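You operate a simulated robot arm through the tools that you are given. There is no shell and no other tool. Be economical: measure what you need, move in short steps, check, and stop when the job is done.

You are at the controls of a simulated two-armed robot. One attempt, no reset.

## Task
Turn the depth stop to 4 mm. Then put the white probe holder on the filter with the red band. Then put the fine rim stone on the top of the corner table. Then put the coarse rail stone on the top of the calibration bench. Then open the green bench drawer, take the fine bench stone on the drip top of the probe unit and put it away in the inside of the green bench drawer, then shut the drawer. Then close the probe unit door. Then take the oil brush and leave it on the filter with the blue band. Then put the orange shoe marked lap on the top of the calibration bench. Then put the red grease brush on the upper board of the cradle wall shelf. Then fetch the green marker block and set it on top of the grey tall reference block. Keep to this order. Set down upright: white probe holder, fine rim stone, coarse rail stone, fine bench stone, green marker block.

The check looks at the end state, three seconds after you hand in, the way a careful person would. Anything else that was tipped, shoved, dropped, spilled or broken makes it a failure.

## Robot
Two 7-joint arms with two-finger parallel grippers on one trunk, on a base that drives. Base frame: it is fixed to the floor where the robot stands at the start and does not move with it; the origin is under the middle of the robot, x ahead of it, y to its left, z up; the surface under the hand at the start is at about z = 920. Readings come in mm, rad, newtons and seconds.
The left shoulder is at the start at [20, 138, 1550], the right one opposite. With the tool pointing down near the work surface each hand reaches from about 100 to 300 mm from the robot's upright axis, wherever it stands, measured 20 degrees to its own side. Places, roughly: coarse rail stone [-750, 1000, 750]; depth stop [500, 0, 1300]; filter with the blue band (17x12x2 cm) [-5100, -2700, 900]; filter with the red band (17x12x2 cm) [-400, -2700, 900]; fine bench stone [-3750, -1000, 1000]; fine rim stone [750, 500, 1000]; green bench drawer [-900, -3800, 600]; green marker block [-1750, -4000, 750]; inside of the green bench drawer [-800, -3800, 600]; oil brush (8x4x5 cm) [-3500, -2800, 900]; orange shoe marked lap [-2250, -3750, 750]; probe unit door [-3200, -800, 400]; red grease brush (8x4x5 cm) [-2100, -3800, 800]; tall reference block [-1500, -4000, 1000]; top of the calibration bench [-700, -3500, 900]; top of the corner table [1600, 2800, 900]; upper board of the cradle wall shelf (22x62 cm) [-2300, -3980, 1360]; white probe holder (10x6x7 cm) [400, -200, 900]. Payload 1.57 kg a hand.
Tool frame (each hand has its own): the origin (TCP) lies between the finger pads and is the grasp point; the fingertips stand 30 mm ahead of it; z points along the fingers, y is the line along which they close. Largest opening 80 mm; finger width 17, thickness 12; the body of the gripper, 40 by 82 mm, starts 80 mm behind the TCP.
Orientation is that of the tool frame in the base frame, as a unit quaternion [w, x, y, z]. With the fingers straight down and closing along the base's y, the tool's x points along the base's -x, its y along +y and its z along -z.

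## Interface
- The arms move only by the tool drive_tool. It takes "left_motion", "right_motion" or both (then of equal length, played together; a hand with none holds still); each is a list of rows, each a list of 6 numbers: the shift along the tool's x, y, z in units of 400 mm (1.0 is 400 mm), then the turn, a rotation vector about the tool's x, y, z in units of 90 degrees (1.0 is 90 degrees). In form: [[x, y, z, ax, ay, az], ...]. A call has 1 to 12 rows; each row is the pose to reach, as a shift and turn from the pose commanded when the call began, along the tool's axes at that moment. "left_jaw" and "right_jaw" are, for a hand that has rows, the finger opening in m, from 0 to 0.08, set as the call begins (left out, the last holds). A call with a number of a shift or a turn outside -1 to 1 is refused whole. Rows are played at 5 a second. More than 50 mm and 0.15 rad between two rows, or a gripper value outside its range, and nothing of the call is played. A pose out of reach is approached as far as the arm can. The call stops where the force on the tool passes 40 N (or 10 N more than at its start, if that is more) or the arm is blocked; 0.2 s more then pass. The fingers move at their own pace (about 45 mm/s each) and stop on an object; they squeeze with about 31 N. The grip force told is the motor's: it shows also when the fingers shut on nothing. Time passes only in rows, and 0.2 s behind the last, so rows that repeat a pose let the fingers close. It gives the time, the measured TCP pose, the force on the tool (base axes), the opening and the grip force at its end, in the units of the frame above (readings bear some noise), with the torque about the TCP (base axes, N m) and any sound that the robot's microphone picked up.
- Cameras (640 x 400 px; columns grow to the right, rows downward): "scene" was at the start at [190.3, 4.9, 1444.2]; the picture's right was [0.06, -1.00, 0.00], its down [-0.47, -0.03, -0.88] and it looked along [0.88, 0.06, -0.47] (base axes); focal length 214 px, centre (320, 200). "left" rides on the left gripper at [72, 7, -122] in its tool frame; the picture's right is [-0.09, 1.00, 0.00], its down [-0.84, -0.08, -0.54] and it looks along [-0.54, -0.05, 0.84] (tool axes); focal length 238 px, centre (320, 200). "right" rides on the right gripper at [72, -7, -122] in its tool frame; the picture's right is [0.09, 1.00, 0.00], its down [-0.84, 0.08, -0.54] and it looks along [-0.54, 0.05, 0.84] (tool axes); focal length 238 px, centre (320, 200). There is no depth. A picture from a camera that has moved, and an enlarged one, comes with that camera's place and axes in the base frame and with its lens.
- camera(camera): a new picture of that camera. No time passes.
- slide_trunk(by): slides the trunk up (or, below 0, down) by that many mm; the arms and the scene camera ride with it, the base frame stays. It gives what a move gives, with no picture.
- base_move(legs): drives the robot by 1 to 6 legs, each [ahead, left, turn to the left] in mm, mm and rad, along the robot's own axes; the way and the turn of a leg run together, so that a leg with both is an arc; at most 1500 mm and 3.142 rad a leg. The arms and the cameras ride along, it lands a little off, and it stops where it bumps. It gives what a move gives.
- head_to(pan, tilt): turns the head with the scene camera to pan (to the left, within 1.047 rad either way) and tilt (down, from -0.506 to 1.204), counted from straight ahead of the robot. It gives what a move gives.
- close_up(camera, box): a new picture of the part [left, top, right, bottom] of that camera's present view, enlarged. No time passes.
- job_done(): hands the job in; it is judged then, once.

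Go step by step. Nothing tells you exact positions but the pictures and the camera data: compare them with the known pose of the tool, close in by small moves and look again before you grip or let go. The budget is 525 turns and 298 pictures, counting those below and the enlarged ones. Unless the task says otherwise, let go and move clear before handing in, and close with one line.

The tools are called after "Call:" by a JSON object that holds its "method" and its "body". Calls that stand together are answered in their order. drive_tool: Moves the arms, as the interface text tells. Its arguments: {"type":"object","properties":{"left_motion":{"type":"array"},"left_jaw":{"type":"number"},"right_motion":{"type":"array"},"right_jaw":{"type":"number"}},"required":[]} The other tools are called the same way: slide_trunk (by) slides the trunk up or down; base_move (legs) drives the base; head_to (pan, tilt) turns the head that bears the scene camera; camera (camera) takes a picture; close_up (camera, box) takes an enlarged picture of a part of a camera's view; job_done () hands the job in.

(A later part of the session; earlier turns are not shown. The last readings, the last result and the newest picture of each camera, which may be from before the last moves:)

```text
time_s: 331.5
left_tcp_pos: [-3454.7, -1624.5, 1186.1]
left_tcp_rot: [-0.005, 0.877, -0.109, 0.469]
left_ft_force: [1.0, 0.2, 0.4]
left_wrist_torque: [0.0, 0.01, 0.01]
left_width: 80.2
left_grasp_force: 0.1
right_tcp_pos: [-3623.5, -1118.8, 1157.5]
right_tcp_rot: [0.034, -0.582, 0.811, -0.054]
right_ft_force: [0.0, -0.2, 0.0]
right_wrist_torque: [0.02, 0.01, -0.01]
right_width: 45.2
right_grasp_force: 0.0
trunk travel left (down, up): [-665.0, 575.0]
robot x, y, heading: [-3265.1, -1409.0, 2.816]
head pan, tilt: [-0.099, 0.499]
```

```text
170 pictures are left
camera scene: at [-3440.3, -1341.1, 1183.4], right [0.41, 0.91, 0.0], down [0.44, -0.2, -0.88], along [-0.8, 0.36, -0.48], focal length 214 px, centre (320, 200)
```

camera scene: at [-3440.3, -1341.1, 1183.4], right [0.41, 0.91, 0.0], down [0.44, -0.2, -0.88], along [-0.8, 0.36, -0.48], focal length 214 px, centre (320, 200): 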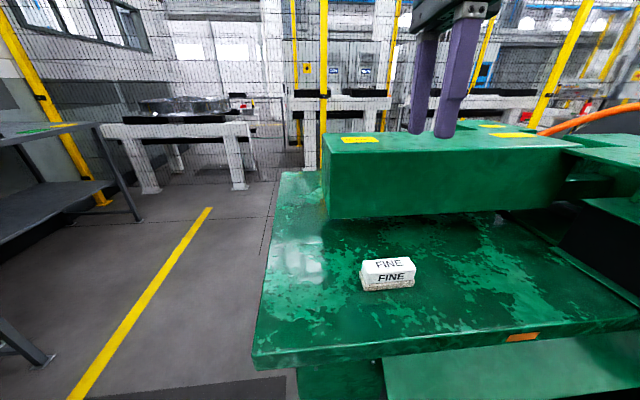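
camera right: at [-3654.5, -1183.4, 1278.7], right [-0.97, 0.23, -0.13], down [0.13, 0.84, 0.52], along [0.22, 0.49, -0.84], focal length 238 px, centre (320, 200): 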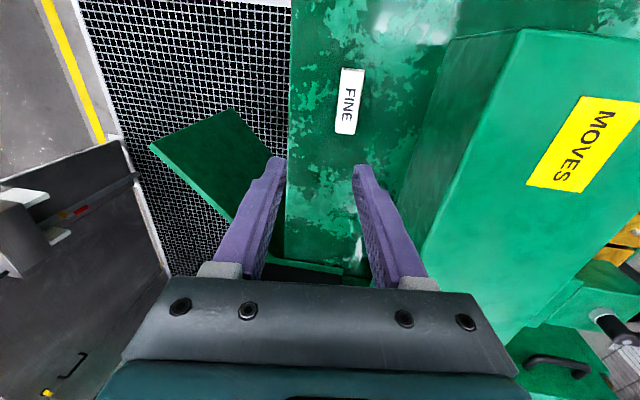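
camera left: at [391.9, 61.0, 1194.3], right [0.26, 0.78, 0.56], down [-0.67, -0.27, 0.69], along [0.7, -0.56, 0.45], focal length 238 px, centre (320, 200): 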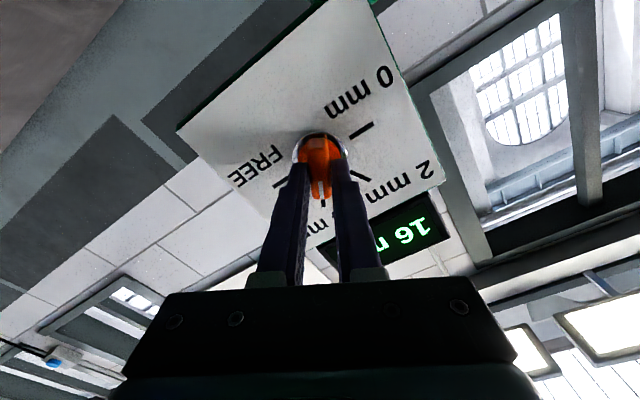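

Call:
{"method": "drive_tool", "body": {"right_motion": [[0.005, 0.02, 0.1, -0.027, -0.002, 0], [0.01, 0.04, 0.2, -0.054, -0.003, 0], [0.015, 0.06, 0.3, -0.081, -0.005, 0], [0.02, 0.08, 0.386, -0.081, -0.005, 0]], "right_jaw": 0.06}}

Call:
{"method": "camera", "body": {"camera": "right"}}

Call:
{"method": "camera", "body": {"camera": "scene"}}

```text
time_s: 332.5
left_tcp_pos: [-3454.3, -1624.5, 1184.3]
left_tcp_rot: [-0.005, 0.876, -0.11, 0.469]
left_ft_force: [-0.8, -0.4, -0.5]
left_wrist_torque: [0.0, 0.01, 0.02]
left_width: 80.0
left_grasp_force: 0.1
right_tcp_pos: [-3635.8, -1123.5, 1000.0]
right_tcp_rot: [-0.001, -0.584, 0.812, -0.001]
right_ft_force: [0.3, 0.1, 0.1]
right_wrist_torque: [-0.01, 0.01, 0.0]
right_width: 59.8
right_grasp_force: 0.2
trunk travel left (down, up): [-665.0, 575.0]
robot x, y, heading: [-3259.9, -1411.3, 2.81]
head pan, tilt: [-0.099, 0.499]
```

```text
169 pictures are left
camera right: at [-3653.0, -1194.5, 1120.3], right [-0.97, 0.23, 0.0], down [0.19, 0.82, 0.54], along [0.12, 0.53, -0.84], focal length 238 px, centre (320, 200)
```

right: 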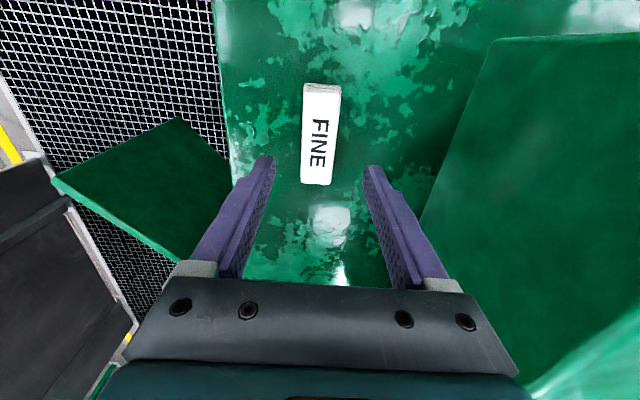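

```text
168 pictures are left
camera scene: at [-3440.2, -1341.2, 1183.4], right [0.41, 0.91, 0.0], down [0.44, -0.2, -0.88], along [-0.8, 0.36, -0.48], focal length 214 px, centre (320, 200)
```

scene: 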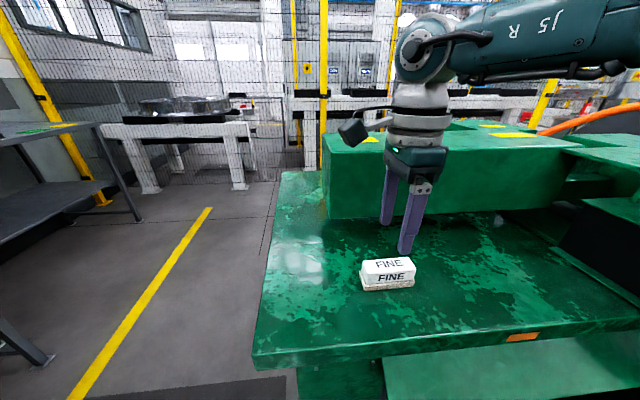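

Call:
{"method": "drive_tool", "body": {"right_motion": [[0.01, 0, 0.08, 0, 0, 0], [0.01, 0, 0.15, 0, 0, 0], [0.01, 0, 0.2, 0, 0, 0], [0.01, 0, 0.225, 0, 0, 0]]}}

Call:
{"method": "close_up", "body": {"camera": "scene", "box": [320, 180, 480, 320]}}

Call:
{"method": "camera", "body": {"camera": "right"}}

```text
time_s: 333.5
left_tcp_pos: [-3453.6, -1625.0, 1186.0]
left_tcp_rot: [-0.005, 0.876, -0.11, 0.469]
left_ft_force: [0.8, -0.7, -0.5]
left_wrist_torque: [0.01, 0.0, 0.01]
left_width: 79.9
left_grasp_force: 0.0
right_tcp_pos: [-3638.9, -1128.1, 911.2]
right_tcp_rot: [0.0, -0.584, 0.812, -0.001]
right_ft_force: [0.6, 0.2, 1.0]
right_wrist_torque: [0.02, 0.0, -0.01]
right_width: 60.1
right_grasp_force: 0.0
trunk travel left (down, up): [-665.0, 575.0]
robot x, y, heading: [-3263.7, -1409.2, 2.811]
head pan, tilt: [-0.099, 0.499]
```

```text
2.86 times, centred on (400, 250) of scene
camera zoom: at [-3440.2, -1341.2, 1183.4], right [0.41, 0.91, 0.0], down [0.44, -0.2, -0.88], along [-0.8, 0.36, -0.48], focal length 613 px, centre (91, 57)
```

zoom: 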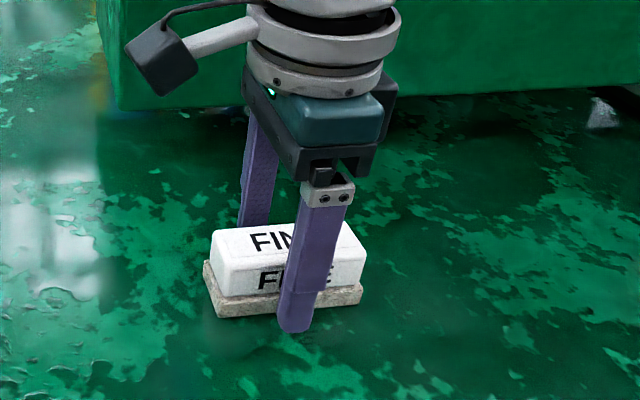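

```text
166 pictures are left
camera right: at [-3655.3, -1198.7, 1031.1], right [-0.97, 0.23, 0.0], down [0.19, 0.82, 0.54], along [0.12, 0.53, -0.84], focal length 238 px, centre (320, 200)
```

right: 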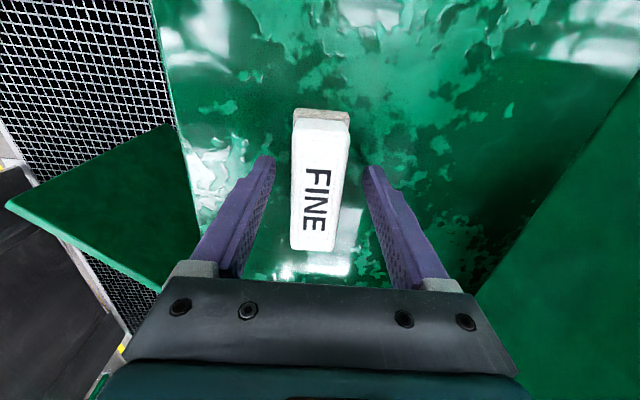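

Call:
{"method": "drive_tool", "body": {"right_motion": [[0.015, 0, 0.008, 0, 0, 0], [0.015, 0, 0.008, 0, 0, 0]]}}

Call:
{"method": "drive_tool", "body": {"right_motion": [[0, 0, 0, 0, 0, 0], [0, 0, 0, 0, 0, 0], [0, 0, 0, 0, 0, 0], [0, 0, 0, 0, 0, 0]], "right_jaw": 0.0}}

Call:
{"method": "drive_tool", "body": {"right_motion": [[0, 0, -0.03, 0, 0, 0], [0, 0, -0.1, 0, 0, 0], [0, 0, -0.2, 0, 0, 0], [0, 0, -0.3, 0, 0, 0], [0, -0.03, -0.4, 0, 0, 0], [0, -0.1, -0.45, 0, 0, 0]]}}

Call:
{"method": "camera", "body": {"camera": "right"}}

```text
time_s: 334.1
left_tcp_pos: [-3453.8, -1624.3, 1185.2]
left_tcp_rot: [-0.006, 0.876, -0.109, 0.47]
left_ft_force: [0.2, 0.1, -0.7]
left_wrist_torque: [0.01, -0.01, 0.01]
left_width: 79.8
left_grasp_force: 0.0
right_tcp_pos: [-3640.7, -1133.9, 908.4]
right_tcp_rot: [0.0, -0.584, 0.812, -0.001]
right_ft_force: [0.3, -0.9, 0.2]
right_wrist_torque: [0.0, -0.01, 0.04]
right_width: 60.2
right_grasp_force: 0.1
trunk travel left (down, up): [-665.0, 575.0]
robot x, y, heading: [-3263.1, -1410.7, 2.812]
head pan, tilt: [-0.099, 0.499]
```

```text
time_s: 335.1
left_tcp_pos: [-3454.2, -1624.6, 1185.2]
left_tcp_rot: [-0.005, 0.876, -0.11, 0.469]
left_ft_force: [-0.5, -0.4, -0.1]
left_wrist_torque: [0.04, 0.01, 0.02]
left_width: 79.7
left_grasp_force: 0.0
right_tcp_pos: [-3639.8, -1133.8, 908.5]
right_tcp_rot: [-0.001, -0.584, 0.811, 0.0]
right_ft_force: [0.8, 0.0, -0.6]
right_wrist_torque: [-0.02, 0.0, 0.01]
right_width: 34.6
right_grasp_force: 30.7
trunk travel left (down, up): [-665.0, 575.0]
robot x, y, heading: [-3259.3, -1409.7, 2.814]
head pan, tilt: [-0.099, 0.499]
```

```text
time_s: 336.5
left_tcp_pos: [-3454.7, -1623.9, 1185.7]
left_tcp_rot: [-0.004, 0.876, -0.11, 0.47]
left_ft_force: [0.4, 0.5, 0.1]
left_wrist_torque: [-0.02, -0.01, 0.03]
left_width: 80.3
left_grasp_force: 0.2
right_tcp_pos: [-3602.5, -1145.3, 1085.1]
right_tcp_rot: [-0.001, -0.584, 0.812, 0.0]
right_ft_force: [-0.4, -0.1, -2.0]
right_wrist_torque: [-0.05, 0.03, 0.0]
right_width: 34.5
right_grasp_force: 31.3
trunk travel left (down, up): [-665.0, 575.0]
robot x, y, heading: [-3261.6, -1408.0, 2.818]
head pan, tilt: [-0.099, 0.499]
```

```text
165 pictures are left
camera right: at [-3619.1, -1217.2, 1205.9], right [-0.97, 0.23, 0.0], down [0.19, 0.82, 0.54], along [0.12, 0.53, -0.84], focal length 238 px, centre (320, 200)
```

right: 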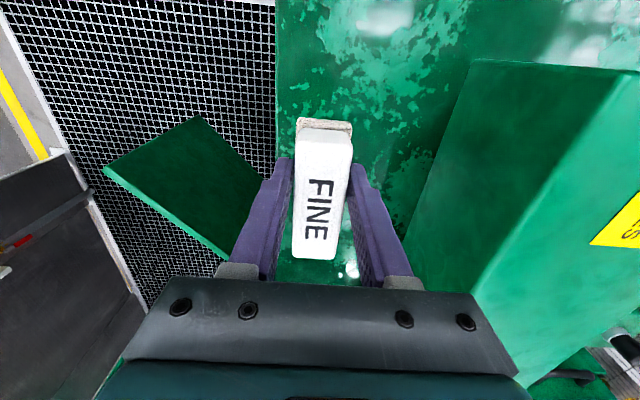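

Stone held. I drive back the way I came toward the open drawer.

Call:
{"method": "base_move", "body": {"legs": [[-60, 500, 0], [0, 0, -3.14], [1000, 0, 0], [900, 0, 0], [0, -750, 0]]}}

Call:
{"method": "head_to", "body": {"pan": -0.2, "tilt": 0.6}}

Call:
{"method": "camera", "body": {"camera": "scene"}}

```text
time_s: 359.6
left_tcp_pos: [-1595.5, -2991.8, 1185.8]
left_tcp_rot: [-0.47, 0.108, 0.876, -0.006]
left_ft_force: [-0.3, 0.0, 0.7]
left_wrist_torque: [0.04, 0.01, -0.01]
left_width: 79.8
left_grasp_force: 0.0
right_tcp_pos: [-1445.3, -3470.5, 1086.1]
right_tcp_rot: [0.0, 0.81, 0.586, 0.0]
right_ft_force: [-0.2, -1.1, -2.2]
right_wrist_torque: [0.0, -0.02, -0.03]
right_width: 34.6
right_grasp_force: 30.5
trunk travel left (down, up): [-665.0, 575.0]
robot x, y, heading: [-1785.8, -3209.3, -0.318]
head pan, tilt: [-0.099, 0.499]
```

```text
time_s: 360.2
left_tcp_pos: [-1595.7, -2993.4, 1186.7]
left_tcp_rot: [-0.469, 0.107, 0.877, -0.007]
left_ft_force: [0.8, -0.3, 0.3]
left_wrist_torque: [-0.01, 0.04, 0.01]
left_width: 80.1
left_grasp_force: 0.1
right_tcp_pos: [-1443.9, -3469.7, 1083.9]
right_tcp_rot: [-0.001, 0.81, 0.586, 0.001]
right_ft_force: [0.8, 0.5, -2.0]
right_wrist_torque: [0.0, -0.01, -0.01]
right_width: 34.4
right_grasp_force: 31.3
trunk travel left (down, up): [-665.0, 575.0]
robot x, y, heading: [-1783.8, -3206.6, -0.321]
head pan, tilt: [-0.201, 0.6]
```

```text
164 pictures are left
camera scene: at [-1615.4, -3284.7, 1174.3], right [-0.5, -0.87, 0.0], down [-0.49, 0.28, -0.83], along [0.72, -0.41, -0.56], focal length 214 px, centre (320, 200)
```

scene: 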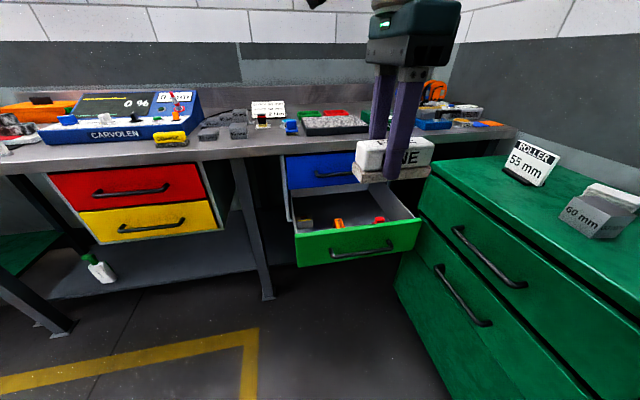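

Call:
{"method": "base_move", "body": {"legs": [[200, -139, -0.01], [120, 0, 0]]}}

Call:
{"method": "head_to", "body": {"pan": -0.2, "tilt": 0.95}}

Call:
{"method": "camera", "body": {"camera": "right"}}

Call:
{"method": "camera", "body": {"camera": "scene"}}

```text
time_s: 362.8
left_tcp_pos: [-1340.6, -3227.2, 1185.7]
left_tcp_rot: [-0.469, 0.109, 0.876, -0.005]
left_ft_force: [0.9, -1.0, 0.4]
left_wrist_torque: [0.0, 0.01, -0.02]
left_width: 80.0
left_grasp_force: 0.1
right_tcp_pos: [-1191.9, -3704.3, 1085.7]
right_tcp_rot: [0.0, 0.812, 0.584, 0.001]
right_ft_force: [-0.3, -0.3, -1.7]
right_wrist_torque: [0.03, -0.03, 0.0]
right_width: 34.3
right_grasp_force: 30.7
trunk travel left (down, up): [-665.0, 575.0]
robot x, y, heading: [-1533.7, -3442.3, -0.332]
head pan, tilt: [-0.201, 0.6]
```

```text
time_s: 363.7
left_tcp_pos: [-1339.7, -3228.0, 1185.4]
left_tcp_rot: [-0.47, 0.11, 0.876, -0.005]
left_ft_force: [1.1, 0.0, -0.1]
left_wrist_torque: [0.0, -0.01, -0.02]
left_width: 79.9
left_grasp_force: 0.1
right_tcp_pos: [-1192.0, -3706.1, 1084.3]
right_tcp_rot: [0.0, 0.812, 0.584, 0.002]
right_ft_force: [0.0, 0.4, -2.7]
right_wrist_torque: [0.01, 0.0, -0.03]
right_width: 34.4
right_grasp_force: 30.5
trunk travel left (down, up): [-665.0, 575.0]
robot x, y, heading: [-1531.8, -3443.2, -0.326]
head pan, tilt: [-0.201, 0.949]
```

```text
163 pictures are left
camera right: at [-1174.6, -3635.2, 1205.2], right [0.97, -0.23, 0.0], down [-0.19, -0.82, 0.54], along [-0.12, -0.53, -0.84], focal length 238 px, centre (320, 200)
```

right: 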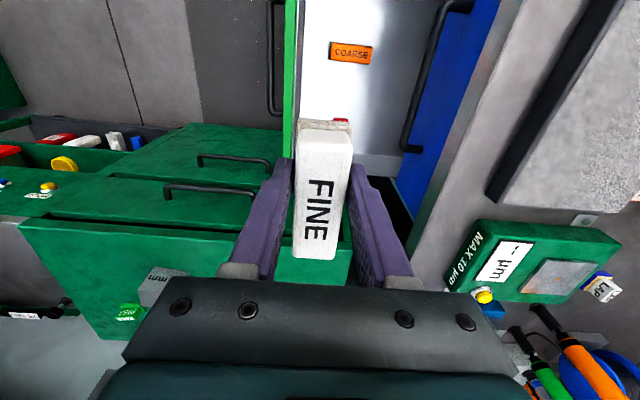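

```text
162 pictures are left
camera scene: at [-1375.3, -3511.3, 1146.0], right [-0.5, -0.86, 0.0], down [-0.7, 0.41, -0.58], along [0.5, -0.29, -0.81], focal length 214 px, centre (320, 200)
```

scene: 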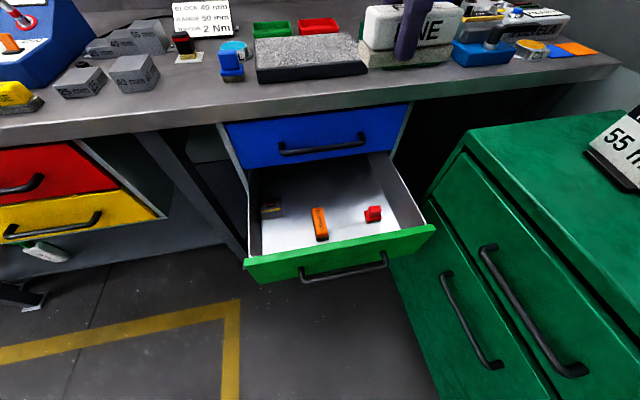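

I see the drawer's contents: a grey, an orange and a red item. I'll place the stone behind the orange and red ones, at about lateral 170 mm, so I move ahead 85 and lower in stages.

Call:
{"method": "base_move", "body": {"legs": [[85, 0, 0]]}}

Call:
{"method": "slide_trunk", "body": {"by": -200}}

Call:
{"method": "camera", "body": {"camera": "right"}}

Call:
{"method": "camera", "body": {"camera": "scene"}}

```text
time_s: 364.8
left_tcp_pos: [-1262.5, -3253.5, 1185.4]
left_tcp_rot: [-0.469, 0.11, 0.876, -0.005]
left_ft_force: [-0.1, 0.8, 0.5]
left_wrist_torque: [0.01, 0.0, -0.03]
left_width: 80.1
left_grasp_force: 0.0
right_tcp_pos: [-1111.7, -3731.6, 1084.2]
right_tcp_rot: [0.0, 0.812, 0.584, 0.0]
right_ft_force: [0.0, 0.0, -2.9]
right_wrist_torque: [0.04, 0.02, -0.03]
right_width: 34.7
right_grasp_force: 31.2
trunk travel left (down, up): [-665.0, 575.0]
robot x, y, heading: [-1452.4, -3469.8, -0.325]
head pan, tilt: [-0.201, 0.949]
```

```text
time_s: 366.9
left_tcp_pos: [-1260.7, -3253.7, 985.5]
left_tcp_rot: [-0.469, 0.11, 0.876, -0.005]
left_ft_force: [0.2, -0.4, -0.3]
left_wrist_torque: [0.01, -0.01, 0.01]
left_width: 80.2
left_grasp_force: 0.0
right_tcp_pos: [-1113.7, -3732.2, 884.4]
right_tcp_rot: [-0.002, 0.812, 0.584, 0.0]
right_ft_force: [0.6, 0.6, -1.9]
right_wrist_torque: [0.02, 0.01, 0.0]
right_width: 34.4
right_grasp_force: 30.9
trunk travel left (down, up): [-465.0, 775.0]
robot x, y, heading: [-1453.1, -3467.3, -0.331]
head pan, tilt: [-0.201, 0.949]
```

```text
161 pictures are left
camera right: at [-1095.7, -3662.1, 1005.2], right [0.97, -0.23, 0.0], down [-0.19, -0.82, 0.54], along [-0.12, -0.53, -0.84], focal length 238 px, centre (320, 200)
```

right: 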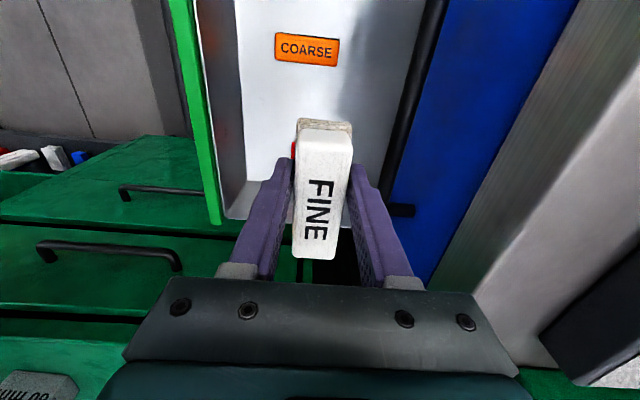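

```text
160 pictures are left
camera scene: at [-1296.3, -3538.2, 945.9], right [-0.5, -0.86, 0.0], down [-0.7, 0.41, -0.58], along [0.5, -0.29, -0.81], focal length 214 px, centre (320, 200)
```

scene: 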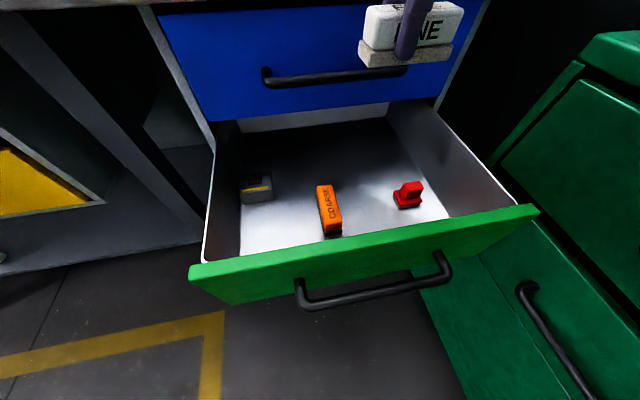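

Turning the stone 90° gives far more clearance between the orange and red items, so I rotate the hand to neutral yaw.

Call:
{"method": "drive_tool", "body": {"right_motion": [[0, 0, 0, 0, 0, -0.0833], [0, 0, 0, 0, 0, -0.1667], [0, 0, 0, 0, 0, -0.25], [0, 0, 0, 0, 0, -0.333], [0, 0, 0, 0, 0, -0.4167], [0, 0, 0, 0, 0, -0.5], [0, 0, 0, 0, 0, -0.583], [0, 0, 0, 0, 0, -0.667], [0, 0, 0, 0, 0, -0.75], [0, 0, 0, 0, 0, -0.833], [0, 0, 0, 0, 0, -0.9167], [0, 0, 0, 0, 0, -1.0]]}}

Call:
{"method": "camera", "body": {"camera": "right"}}

```text
time_s: 369.5
left_tcp_pos: [-1261.2, -3253.4, 984.5]
left_tcp_rot: [-0.469, 0.11, 0.876, -0.006]
left_ft_force: [1.1, -0.8, -0.1]
left_wrist_torque: [-0.03, -0.02, 0.01]
left_width: 80.1
left_grasp_force: 0.1
right_tcp_pos: [-1112.8, -3731.8, 883.3]
right_tcp_rot: [-0.001, 0.16, 0.987, 0.001]
right_ft_force: [0.8, 0.6, -2.2]
right_wrist_torque: [0.04, 0.02, 0.0]
right_width: 34.4
right_grasp_force: 30.8
trunk travel left (down, up): [-465.0, 775.0]
robot x, y, heading: [-1451.0, -3469.6, -0.325]
head pan, tilt: [-0.201, 0.949]
```

```text
159 pictures are left
camera right: at [-1182.8, -3715.4, 1004.5], right [0.23, 0.97, 0.0], down [0.82, -0.19, 0.54], along [0.53, -0.12, -0.84], focal length 238 px, centre (320, 200)
```

right: 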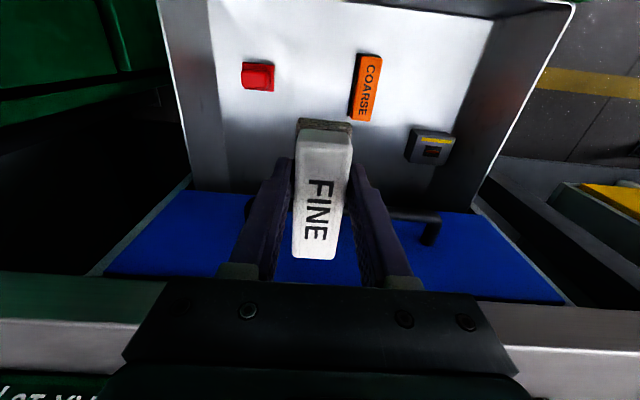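

The landing spot is clear between red and orange. Lowering.

Call:
{"method": "slide_trunk", "body": {"by": -150}}

Call:
{"method": "drive_tool", "body": {"right_motion": [[0, -0.015, 0.04, 0, 0, 0], [0, -0.015, 0.08, 0, 0, 0]]}}

Call:
{"method": "camera", "body": {"camera": "right"}}

Call:
{"method": "camera", "body": {"camera": "scene"}}

```text
time_s: 371.3
left_tcp_pos: [-1261.0, -3253.4, 834.9]
left_tcp_rot: [-0.47, 0.11, 0.876, -0.004]
left_ft_force: [-0.1, -0.3, 0.4]
left_wrist_torque: [0.01, 0.01, -0.01]
left_width: 79.9
left_grasp_force: 0.0
right_tcp_pos: [-1111.5, -3731.4, 734.5]
right_tcp_rot: [0.0, 0.162, 0.987, 0.002]
right_ft_force: [0.0, 0.2, -2.8]
right_wrist_torque: [0.0, 0.03, 0.01]
right_width: 34.7
right_grasp_force: 31.3
trunk travel left (down, up): [-315.0, 925.0]
robot x, y, heading: [-1450.6, -3469.6, -0.326]
head pan, tilt: [-0.201, 0.949]
```

```text
time_s: 371.9
left_tcp_pos: [-1261.9, -3254.0, 835.7]
left_tcp_rot: [-0.469, 0.11, 0.876, -0.004]
left_ft_force: [0.2, -0.2, -0.3]
left_wrist_torque: [0.02, -0.02, -0.02]
left_width: 79.9
left_grasp_force: 0.0
right_tcp_pos: [-1114.3, -3736.7, 700.3]
right_tcp_rot: [0.001, 0.161, 0.987, 0.001]
right_ft_force: [0.4, -0.1, -2.2]
right_wrist_torque: [0.02, -0.02, -0.02]
right_width: 34.6
right_grasp_force: 31.2
trunk travel left (down, up): [-315.0, 925.0]
robot x, y, heading: [-1453.8, -3470.8, -0.331]
head pan, tilt: [-0.201, 0.949]
```

```text
158 pictures are left
camera right: at [-1184.6, -3721.6, 820.9], right [0.23, 0.97, 0.0], down [0.82, -0.19, 0.54], along [0.53, -0.12, -0.84], focal length 238 px, centre (320, 200)
```

right: 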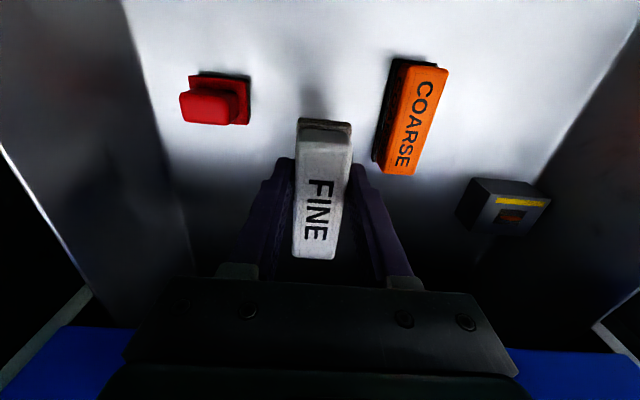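

```text
157 pictures are left
camera scene: at [-1296.4, -3537.9, 795.9], right [-0.5, -0.86, 0.0], down [-0.7, 0.41, -0.58], along [0.5, -0.29, -0.81], focal length 214 px, centre (320, 200)
```

scene: 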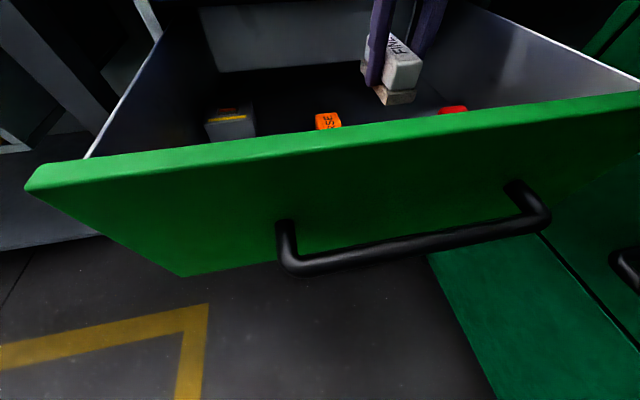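

Call:
{"method": "drive_tool", "body": {"right_motion": [[0, -0.008, 0.025, 0, 0, 0], [0, -0.008, 0.05, 0, 0, 0], [0, -0.008, 0.07, 0, 0, 0]]}}

Call:
{"method": "drive_tool", "body": {"right_motion": [[0, 0, 0.008, 0, 0, 0], [0, 0, 0.016, 0, 0, 0], [0, 0, 0.024, 0, 0, 0]]}}

Call:
{"method": "camera", "body": {"camera": "right"}}

```text
time_s: 372.7
left_tcp_pos: [-1262.4, -3254.5, 835.5]
left_tcp_rot: [-0.469, 0.11, 0.876, -0.005]
left_ft_force: [0.3, -0.3, -0.1]
left_wrist_torque: [-0.01, 0.0, -0.01]
left_width: 80.2
left_grasp_force: 0.0
right_tcp_pos: [-1115.7, -3739.9, 673.0]
right_tcp_rot: [-0.001, 0.161, 0.987, 0.0]
right_ft_force: [0.4, 1.1, -2.2]
right_wrist_torque: [0.0, 0.0, 0.0]
right_width: 34.5
right_grasp_force: 30.7
trunk travel left (down, up): [-315.0, 925.0]
robot x, y, heading: [-1455.8, -3465.5, -0.328]
head pan, tilt: [-0.201, 0.949]
```

```text
time_s: 373.5
left_tcp_pos: [-1261.9, -3254.0, 834.9]
left_tcp_rot: [-0.469, 0.109, 0.876, -0.005]
left_ft_force: [-0.3, -0.3, 0.6]
left_wrist_torque: [0.0, 0.0, -0.01]
left_width: 80.0
left_grasp_force: 0.0
right_tcp_pos: [-1115.7, -3739.7, 663.6]
right_tcp_rot: [0.0, 0.162, 0.987, 0.001]
right_ft_force: [0.1, -0.5, -2.5]
right_wrist_torque: [0.04, 0.03, 0.03]
right_width: 34.5
right_grasp_force: 30.9
trunk travel left (down, up): [-315.0, 925.0]
robot x, y, heading: [-1457.5, -3471.6, -0.331]
head pan, tilt: [-0.201, 0.949]
```

```text
156 pictures are left
camera right: at [-1186.3, -3724.0, 784.2], right [0.23, 0.97, 0.0], down [0.82, -0.19, 0.54], along [0.53, -0.12, -0.84], focal length 238 px, centre (320, 200)
```

right: 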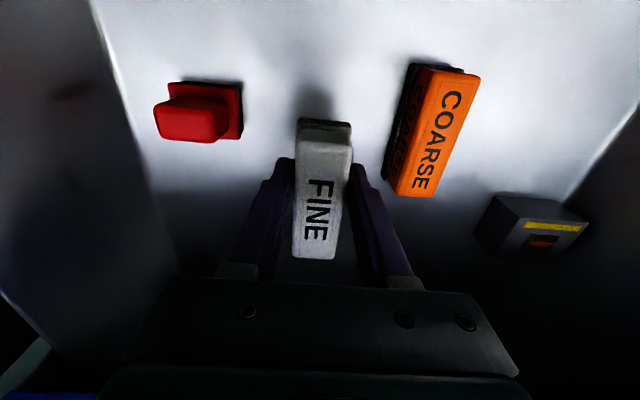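

Call:
{"method": "drive_tool", "body": {"right_motion": [[0, 0, 0.01, 0, 0, 0], [0, 0, 0.02, 0, 0, 0], [0, 0, 0.03, 0, 0, 0], [0, 0, 0.04, 0, 0, 0]]}}

Call:
{"method": "drive_tool", "body": {"right_motion": [[0, 0, 0.008, 0, 0, 0], [0, 0, 0.016, 0, 0, 0], [0, 0, 0.024, 0, 0, 0]]}}

Call:
{"method": "camera", "body": {"camera": "right"}}

```text
time_s: 374.5
left_tcp_pos: [-1261.1, -3253.0, 835.5]
left_tcp_rot: [-0.469, 0.11, 0.876, -0.005]
left_ft_force: [-0.3, 0.8, -0.2]
left_wrist_torque: [0.0, -0.04, -0.02]
left_width: 80.0
left_grasp_force: 0.1
right_tcp_pos: [-1114.7, -3740.3, 648.2]
right_tcp_rot: [-0.001, 0.161, 0.987, 0.001]
right_ft_force: [-0.2, 0.5, -1.6]
right_wrist_torque: [0.02, 0.02, 0.03]
right_width: 34.7
right_grasp_force: 31.2
trunk travel left (down, up): [-315.0, 925.0]
robot x, y, heading: [-1452.4, -3469.4, -0.331]
head pan, tilt: [-0.201, 0.949]
```

```text
time_s: 375.3
left_tcp_pos: [-1262.1, -3252.9, 835.7]
left_tcp_rot: [-0.469, 0.11, 0.876, -0.004]
left_ft_force: [-0.8, -0.8, 0.2]
left_wrist_torque: [-0.01, -0.04, 0.01]
left_width: 80.3
left_grasp_force: 0.0
right_tcp_pos: [-1113.8, -3738.3, 637.8]
right_tcp_rot: [-0.001, 0.162, 0.987, 0.001]
right_ft_force: [0.2, 0.2, -2.0]
right_wrist_torque: [0.02, 0.02, 0.02]
right_width: 34.4
right_grasp_force: 31.2
trunk travel left (down, up): [-315.0, 925.0]
robot x, y, heading: [-1446.6, -3467.2, -0.331]
head pan, tilt: [-0.201, 0.949]
```

```text
155 pictures are left
camera right: at [-1184.5, -3723.5, 758.7], right [0.23, 0.97, 0.0], down [0.82, -0.19, 0.54], along [0.53, -0.12, -0.84], focal length 238 px, centre (320, 200)
```

right: 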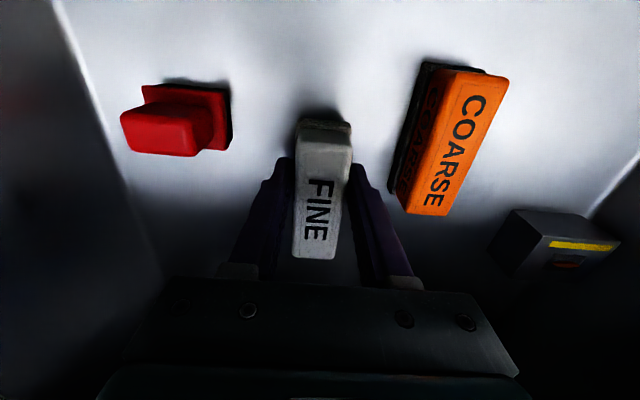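

Nearly down: the orange stone is now the same apparent size. A few more millimetres.

Call:
{"method": "drive_tool", "body": {"right_motion": [[0, 0, 0.008, 0, 0, 0], [0, 0, 0.016, 0, 0, 0], [0, 0, 0.022, 0, 0, 0]]}}

Call:
{"method": "drive_tool", "body": {"right_motion": [[0, 0, 0.006, 0, 0, 0], [0, 0, 0.012, 0, 0, 0]]}}

Call:
{"method": "camera", "body": {"camera": "right"}}

```text
time_s: 376.1
left_tcp_pos: [-1261.2, -3253.0, 834.6]
left_tcp_rot: [-0.469, 0.11, 0.876, -0.005]
left_ft_force: [-0.3, -0.1, -0.2]
left_wrist_torque: [-0.05, 0.01, -0.03]
left_width: 79.9
left_grasp_force: 0.1
right_tcp_pos: [-1115.7, -3739.4, 629.8]
right_tcp_rot: [0.0, 0.162, 0.987, 0.001]
right_ft_force: [-0.1, 0.2, -3.0]
right_wrist_torque: [0.01, 0.0, -0.03]
right_width: 34.5
right_grasp_force: 31.4
trunk travel left (down, up): [-315.0, 925.0]
robot x, y, heading: [-1451.9, -3471.9, -0.328]
head pan, tilt: [-0.201, 0.949]
```

```text
time_s: 376.7
left_tcp_pos: [-1260.8, -3255.1, 835.4]
left_tcp_rot: [-0.468, 0.11, 0.877, -0.005]
left_ft_force: [-0.1, 0.0, 0.8]
left_wrist_torque: [-0.02, 0.0, 0.0]
left_width: 79.9
left_grasp_force: 0.2
right_tcp_pos: [-1113.5, -3740.8, 627.5]
right_tcp_rot: [0.002, 0.161, 0.987, 0.002]
right_ft_force: [-0.5, 1.5, 13.8]
right_wrist_torque: [-0.14, 0.19, -0.07]
right_width: 34.4
right_grasp_force: 31.2
trunk travel left (down, up): [-315.0, 925.0]
robot x, y, heading: [-1454.7, -3472.0, -0.331]
head pan, tilt: [-0.201, 0.949]
```

```text
154 pictures are left
camera right: at [-1184.1, -3724.1, 747.6], right [0.23, 0.97, 0.0], down [0.82, -0.19, 0.54], along [0.53, -0.12, -0.84], focal length 238 px, centre (320, 200)
```

right: 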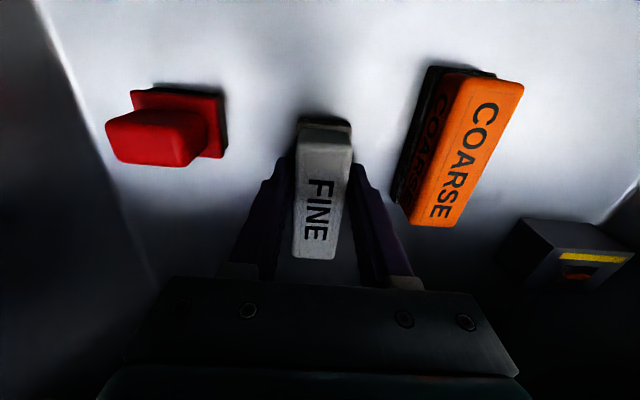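

Contact. Release and lift.

Call:
{"method": "drive_tool", "body": {"right_motion": [[0, 0, -0.004, 0, 0, 0], [0, 0, -0.004, 0, 0, 0], [0, 0, -0.004, 0, 0, 0], [0, 0, -0.05, 0, 0, 0], [0, 0, -0.15, 0, 0, 0], [0, 0, -0.25, 0, 0, 0], [0, 0, -0.35, 0, 0, 0]], "right_jaw": 0.055}}

Call:
{"method": "camera", "body": {"camera": "right"}}

```text
time_s: 378.3
left_tcp_pos: [-1261.4, -3254.1, 835.0]
left_tcp_rot: [-0.469, 0.11, 0.876, -0.005]
left_ft_force: [-0.4, -0.6, -0.1]
left_wrist_torque: [0.0, -0.01, 0.03]
left_width: 80.2
left_grasp_force: 0.2
right_tcp_pos: [-1116.8, -3740.4, 765.7]
right_tcp_rot: [-0.001, 0.162, 0.987, 0.0]
right_ft_force: [0.0, 0.0, 0.0]
right_wrist_torque: [0.02, -0.01, 0.0]
right_width: 54.9
right_grasp_force: 0.0
trunk travel left (down, up): [-315.0, 925.0]
robot x, y, heading: [-1452.2, -3465.4, -0.324]
head pan, tilt: [-0.201, 0.949]
```

```text
153 pictures are left
camera right: at [-1186.4, -3724.9, 885.7], right [0.23, 0.97, 0.0], down [0.82, -0.19, 0.54], along [0.53, -0.12, -0.84], focal length 238 px, centre (320, 200)
```

right: 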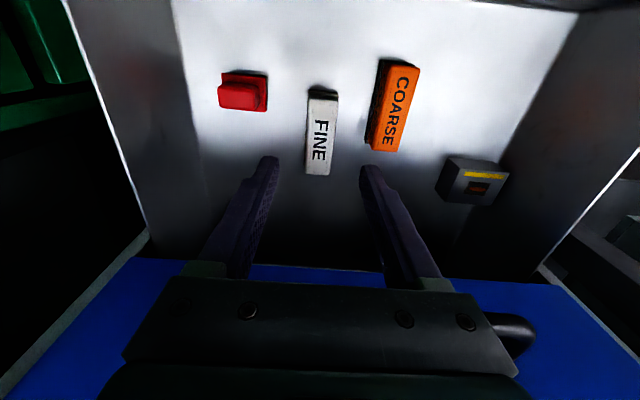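

The FINE stone stands in the drawer. I raise, back off, and prepare to push the drawer shut with closed fingers pitched forward.

Call:
{"method": "slide_trunk", "body": {"by": 100}}

Call:
{"method": "base_move", "body": {"legs": [[-380, 0, 0]]}}

Call:
{"method": "drive_tool", "body": {"right_motion": [[0, 0, 0, 0, -0.0833, 0], [0, 0, 0, 0, -0.1667, 0], [0, 0, 0, 0, -0.25, 0], [0, 0, 0, 0, -0.333, 0], [0, 0, 0, 0, -0.4167, 0], [0, 0, 0, 0, -0.5, 0], [0, 0, 0, 0, -0.583, 0], [0, 0, 0, 0, -0.667, 0], [0, 0, 0, 0, -0.72, 0]], "right_jaw": 0.0}}

```text
time_s: 379.6
left_tcp_pos: [-1262.4, -3255.2, 935.5]
left_tcp_rot: [-0.469, 0.109, 0.876, -0.006]
left_ft_force: [0.2, 0.0, -0.3]
left_wrist_torque: [0.0, 0.0, -0.01]
left_width: 79.9
left_grasp_force: 0.1
right_tcp_pos: [-1116.6, -3739.4, 865.0]
right_tcp_rot: [0.0, 0.162, 0.987, 0.001]
right_ft_force: [0.2, 0.5, 0.1]
right_wrist_torque: [-0.02, 0.01, 0.03]
right_width: 55.0
right_grasp_force: 0.0
trunk travel left (down, up): [-415.0, 825.0]
robot x, y, heading: [-1450.4, -3470.6, -0.324]
head pan, tilt: [-0.201, 0.949]
```

```text
time_s: 382.1
left_tcp_pos: [-1639.6, -3126.6, 935.2]
left_tcp_rot: [-0.47, 0.108, 0.876, -0.007]
left_ft_force: [-0.4, -0.2, 0.2]
left_wrist_torque: [0.01, 0.01, -0.01]
left_width: 79.9
left_grasp_force: 0.0
right_tcp_pos: [-1493.9, -3611.3, 864.7]
right_tcp_rot: [-0.001, 0.159, 0.987, 0.001]
right_ft_force: [-0.3, 1.0, -0.2]
right_wrist_torque: [0.0, 0.02, 0.03]
right_width: 55.0
right_grasp_force: 0.1
trunk travel left (down, up): [-415.0, 825.0]
robot x, y, heading: [-1831.6, -3343.2, -0.323]
head pan, tilt: [-0.201, 0.949]
```

```text
time_s: 384.1
left_tcp_pos: [-1640.5, -3126.5, 935.9]
left_tcp_rot: [-0.469, 0.108, 0.877, -0.006]
left_ft_force: [0.6, -0.5, 0.4]
left_wrist_torque: [0.0, 0.01, 0.01]
left_width: 80.2
left_grasp_force: 0.0
right_tcp_pos: [-1490.7, -3594.9, 864.6]
right_tcp_rot: [0.478, 0.132, 0.866, -0.06]
right_ft_force: [-0.5, 0.3, -0.6]
right_wrist_torque: [0.02, 0.02, 0.03]
right_width: 0.2
right_grasp_force: 21.3
right hand out of reach, approached as far as the arm can: row 8, 9
trunk travel left (down, up): [-415.0, 825.0]
robot x, y, heading: [-1829.7, -3339.3, -0.322]
head pan, tilt: [-0.201, 0.949]
```

Call:
{"method": "base_move", "body": {"legs": [[0, 178, -0.01]]}}

Call:
{"method": "slide_trunk", "body": {"by": -194}}

Call:
{"method": "head_to", "body": {"pan": -0.2, "tilt": 0.4}}

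Call:
{"method": "camera", "body": {"camera": "scene"}}

```text
time_s: 385.6
left_tcp_pos: [-1578.4, -2955.5, 934.9]
left_tcp_rot: [-0.469, 0.114, 0.876, -0.003]
left_ft_force: [-0.9, -0.3, 0.2]
left_wrist_torque: [0.01, -0.01, -0.02]
left_width: 80.2
left_grasp_force: 0.1
right_tcp_pos: [-1434.5, -3426.1, 865.5]
right_tcp_rot: [0.476, 0.138, 0.866, -0.063]
right_ft_force: [-0.5, -0.1, -0.4]
right_wrist_torque: [-0.02, -0.01, -0.02]
right_width: 0.1
right_grasp_force: 21.3
trunk travel left (down, up): [-415.0, 825.0]
robot x, y, heading: [-1773.2, -3169.6, -0.334]
head pan, tilt: [-0.201, 0.949]
```

```text
time_s: 387.7
left_tcp_pos: [-1576.9, -2956.0, 741.5]
left_tcp_rot: [-0.469, 0.115, 0.876, -0.002]
left_ft_force: [-0.1, -0.2, -0.4]
left_wrist_torque: [-0.01, 0.02, 0.02]
left_width: 80.1
left_grasp_force: 0.1
right_tcp_pos: [-1434.9, -3425.4, 670.6]
right_tcp_rot: [0.476, 0.138, 0.866, -0.063]
right_ft_force: [0.3, -0.4, 0.9]
right_wrist_torque: [0.02, 0.01, -0.03]
right_width: 0.0
right_grasp_force: 21.2
trunk travel left (down, up): [-221.0, 1019.0]
robot x, y, heading: [-1774.0, -3170.5, -0.333]
head pan, tilt: [-0.201, 0.949]
```

```text
time_s: 388.7
left_tcp_pos: [-1578.5, -2956.5, 741.7]
left_tcp_rot: [-0.469, 0.114, 0.876, -0.003]
left_ft_force: [0.4, 0.4, -0.7]
left_wrist_torque: [-0.05, -0.01, 0.01]
left_width: 80.2
left_grasp_force: 0.1
right_tcp_pos: [-1433.3, -3426.7, 670.5]
right_tcp_rot: [0.476, 0.139, 0.866, -0.063]
right_ft_force: [0.4, 0.9, 0.1]
right_wrist_torque: [-0.01, 0.01, 0.07]
right_width: 0.0
right_grasp_force: 21.2
trunk travel left (down, up): [-221.0, 1019.0]
robot x, y, heading: [-1773.2, -3170.9, -0.341]
head pan, tilt: [-0.201, 0.4]
```

```text
152 pictures are left
camera scene: at [-1598.5, -3249.8, 748.5], right [-0.51, -0.86, 0.0], down [-0.33, 0.2, -0.92], along [0.79, -0.47, -0.39], focal length 214 px, centre (320, 200)
```

scene: 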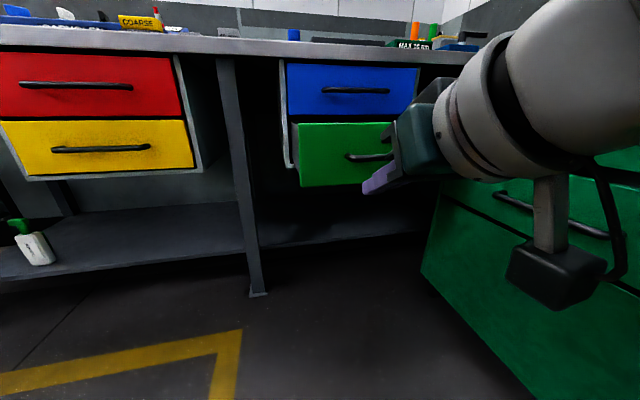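

Call:
{"method": "base_move", "body": {"legs": [[250, 0, 0]]}}

Call:
{"method": "camera", "body": {"camera": "scene"}}

```text
time_s: 390.5
left_tcp_pos: [-1345.4, -3038.2, 740.2]
left_tcp_rot: [-0.469, 0.116, 0.875, -0.001]
left_ft_force: [0.4, 0.3, -0.2]
left_wrist_torque: [-0.04, 0.04, 0.04]
left_width: 80.1
left_grasp_force: 0.0
right_tcp_pos: [-1204.1, -3509.8, 671.3]
right_tcp_rot: [0.477, 0.14, 0.866, -0.065]
right_ft_force: [-0.5, -0.6, 0.1]
right_wrist_torque: [0.0, -0.02, -0.02]
right_width: 0.0
right_grasp_force: 20.9
trunk travel left (down, up): [-221.0, 1019.0]
robot x, y, heading: [-1543.7, -3251.8, -0.34]
head pan, tilt: [-0.201, 0.4]
```

```text
151 pictures are left
camera scene: at [-1366.5, -3332.5, 748.5], right [-0.52, -0.86, 0.0], down [-0.33, 0.2, -0.92], along [0.79, -0.48, -0.39], focal length 214 px, centre (320, 200)
```

scene: 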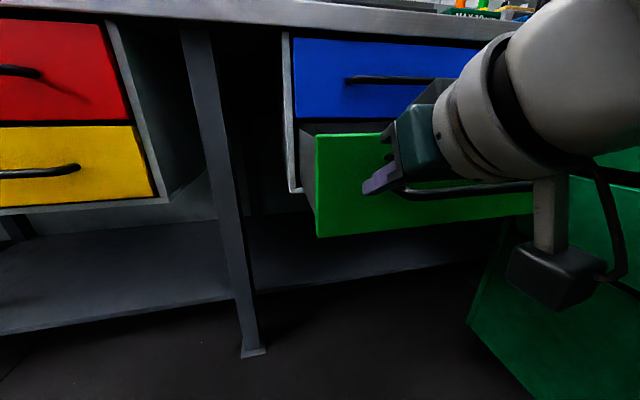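

Call:
{"method": "base_move", "body": {"legs": [[100, 0, 0], [80, 0, 0]]}}

Call:
{"method": "camera", "body": {"camera": "scene"}}

```text
time_s: 392.3
left_tcp_pos: [-1178.9, -3097.1, 740.9]
left_tcp_rot: [-0.47, 0.114, 0.876, -0.003]
left_ft_force: [-0.3, 0.4, -0.2]
left_wrist_torque: [0.04, -0.03, 0.0]
left_width: 80.1
left_grasp_force: 0.1
right_tcp_pos: [-1034.8, -3567.4, 669.7]
right_tcp_rot: [0.477, 0.137, 0.866, -0.062]
right_ft_force: [0.4, 0.3, 0.4]
right_wrist_torque: [-0.01, 0.0, -0.02]
right_width: 0.0
right_grasp_force: 21.6
trunk travel left (down, up): [-221.0, 1019.0]
robot x, y, heading: [-1371.9, -3310.6, -0.336]
head pan, tilt: [-0.201, 0.4]
```

```text
150 pictures are left
camera scene: at [-1199.3, -3390.3, 748.6], right [-0.51, -0.86, 0.0], down [-0.33, 0.2, -0.92], along [0.79, -0.47, -0.39], focal length 214 px, centre (320, 200)
```

scene: 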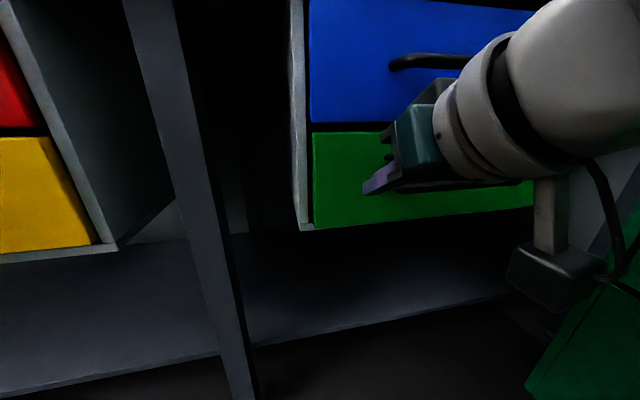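

Call:
{"method": "base_move", "body": {"legs": [[50, 0, 0]]}}

Call:
{"method": "camera", "body": {"camera": "scene"}}

Call:
{"method": "camera", "body": {"camera": "right"}}

```text
time_s: 393.2
left_tcp_pos: [-1133.6, -3112.5, 741.0]
left_tcp_rot: [-0.47, 0.113, 0.875, -0.004]
left_ft_force: [0.5, 1.2, -0.6]
left_wrist_torque: [-0.01, 0.0, 0.0]
left_width: 80.1
left_grasp_force: 0.1
right_tcp_pos: [-989.9, -3582.3, 670.4]
right_tcp_rot: [0.477, 0.137, 0.866, -0.062]
right_ft_force: [0.3, -0.5, -0.2]
right_wrist_torque: [0.0, 0.01, 0.03]
right_width: 0.1
right_grasp_force: 21.3
trunk travel left (down, up): [-221.0, 1019.0]
robot x, y, heading: [-1322.3, -3325.2, -0.331]
head pan, tilt: [-0.201, 0.4]
```

```text
149 pictures are left
camera scene: at [-1152.9, -3406.4, 748.6], right [-0.51, -0.86, 0.0], down [-0.33, 0.2, -0.92], along [0.79, -0.47, -0.39], focal length 214 px, centre (320, 200)
```

scene: 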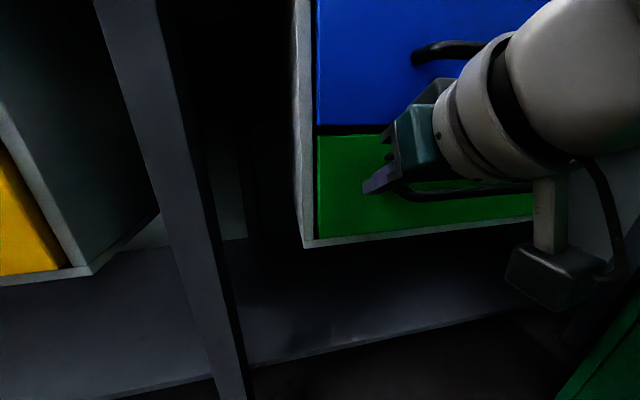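

```text
148 pictures are left
camera right: at [-1125.7, -3547.6, 674.0], right [0.25, 0.97, -0.06], down [0.01, 0.05, 1.0], along [0.97, -0.25, 0.01], focal length 238 px, centre (320, 200)
```

right: 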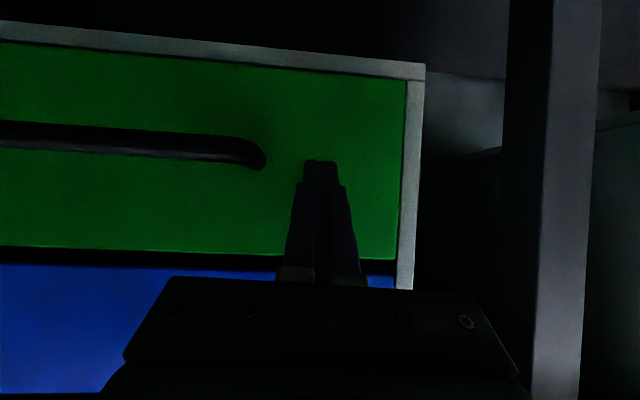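

Call:
{"method": "drive_tool", "body": {"right_motion": [[0, 0, 0.02, 0, 0, 0], [0, 0, 0.04, 0, 0, 0]]}}

Call:
{"method": "close_up", "body": {"camera": "scene", "box": [280, 60, 420, 260]}}

```text
time_s: 393.8
left_tcp_pos: [-1138.0, -3111.1, 741.5]
left_tcp_rot: [-0.472, 0.113, 0.874, -0.003]
left_ft_force: [0.1, 0.2, 0.0]
left_wrist_torque: [0.01, -0.03, 0.02]
left_width: 79.7
left_grasp_force: 0.1
right_tcp_pos: [-983.2, -3583.8, 661.0]
right_tcp_rot: [0.474, 0.137, 0.867, -0.062]
right_ft_force: [-20.2, 4.2, 9.0]
right_wrist_torque: [-0.03, -0.1, -0.12]
right_width: 0.1
right_grasp_force: 21.5
trunk travel left (down, up): [-221.0, 1019.0]
robot x, y, heading: [-1327.4, -3324.4, -0.341]
head pan, tilt: [-0.201, 0.4]
```

```text
2.00 times, centred on (350, 160) of scene
camera zoom: at [-1158.6, -3405.4, 747.9], right [-0.51, -0.86, 0.0], down [-0.34, 0.2, -0.92], along [0.79, -0.47, -0.39], focal length 429 px, centre (260, 280)
```

zoom: 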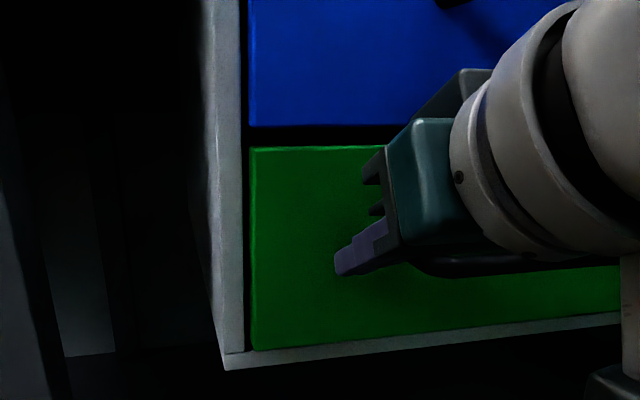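

The drawer is shut against its stop. I back off and raise the trunk.

Call:
{"method": "base_move", "body": {"legs": [[-420, 0, 0]]}}

Call:
{"method": "slide_trunk", "body": {"by": 350}}

Call:
{"method": "head_to", "body": {"pan": -0.2, "tilt": 0.6}}

Call:
{"method": "camera", "body": {"camera": "scene"}}

```text
time_s: 396.4
left_tcp_pos: [-1539.3, -2970.6, 740.7]
left_tcp_rot: [-0.469, 0.114, 0.876, -0.003]
left_ft_force: [-0.2, 0.6, 0.0]
left_wrist_torque: [-0.02, -0.03, 0.0]
left_width: 79.9
left_grasp_force: 0.0
right_tcp_pos: [-1383.4, -3444.9, 662.0]
right_tcp_rot: [0.477, 0.137, 0.866, -0.063]
right_ft_force: [-0.4, 0.2, -0.4]
right_wrist_torque: [0.02, -0.01, 0.01]
right_width: 0.0
right_grasp_force: 20.9
trunk travel left (down, up): [-221.0, 1019.0]
robot x, y, heading: [-1730.0, -3182.6, -0.334]
head pan, tilt: [-0.201, 0.4]
```

```text
time_s: 399.9
left_tcp_pos: [-1539.4, -2970.1, 1090.3]
left_tcp_rot: [-0.47, 0.113, 0.875, -0.003]
left_ft_force: [-0.1, 0.4, 0.5]
left_wrist_torque: [0.01, -0.01, -0.03]
left_width: 79.9
left_grasp_force: 0.1
right_tcp_pos: [-1382.0, -3445.1, 1013.2]
right_tcp_rot: [0.477, 0.138, 0.866, -0.063]
right_ft_force: [0.5, -1.2, 0.1]
right_wrist_torque: [-0.01, -0.01, 0.02]
right_width: 0.0
right_grasp_force: 20.8
trunk travel left (down, up): [-571.0, 669.0]
robot x, y, heading: [-1730.2, -3184.6, -0.335]
head pan, tilt: [-0.201, 0.4]
```

```text
time_s: 400.6
left_tcp_pos: [-1540.2, -2970.3, 1090.9]
left_tcp_rot: [-0.47, 0.114, 0.875, -0.002]
left_ft_force: [0.2, -0.6, 0.0]
left_wrist_torque: [0.0, -0.01, -0.02]
left_width: 80.1
left_grasp_force: 0.1
right_tcp_pos: [-1382.0, -3445.3, 1012.5]
right_tcp_rot: [0.477, 0.138, 0.866, -0.063]
right_ft_force: [-0.4, 0.0, -0.6]
right_wrist_torque: [0.0, 0.01, -0.04]
right_width: 0.2
right_grasp_force: 21.2
trunk travel left (down, up): [-571.0, 669.0]
robot x, y, heading: [-1735.1, -3182.0, -0.334]
head pan, tilt: [-0.201, 0.6]
```

```text
146 pictures are left
camera scene: at [-1562.7, -3262.3, 1080.4], right [-0.51, -0.86, 0.0], down [-0.48, 0.29, -0.83], along [0.71, -0.42, -0.56], focal length 214 px, centre (320, 200)
```

scene: 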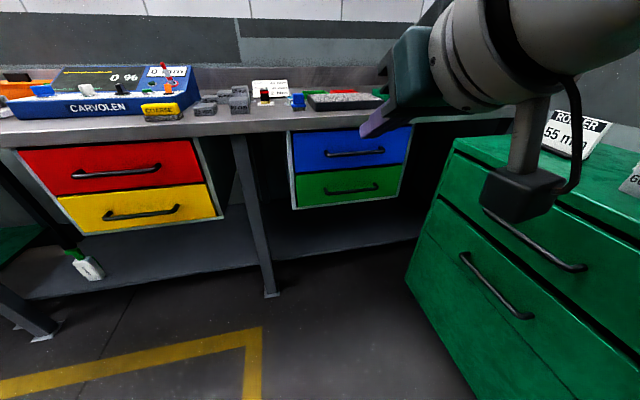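

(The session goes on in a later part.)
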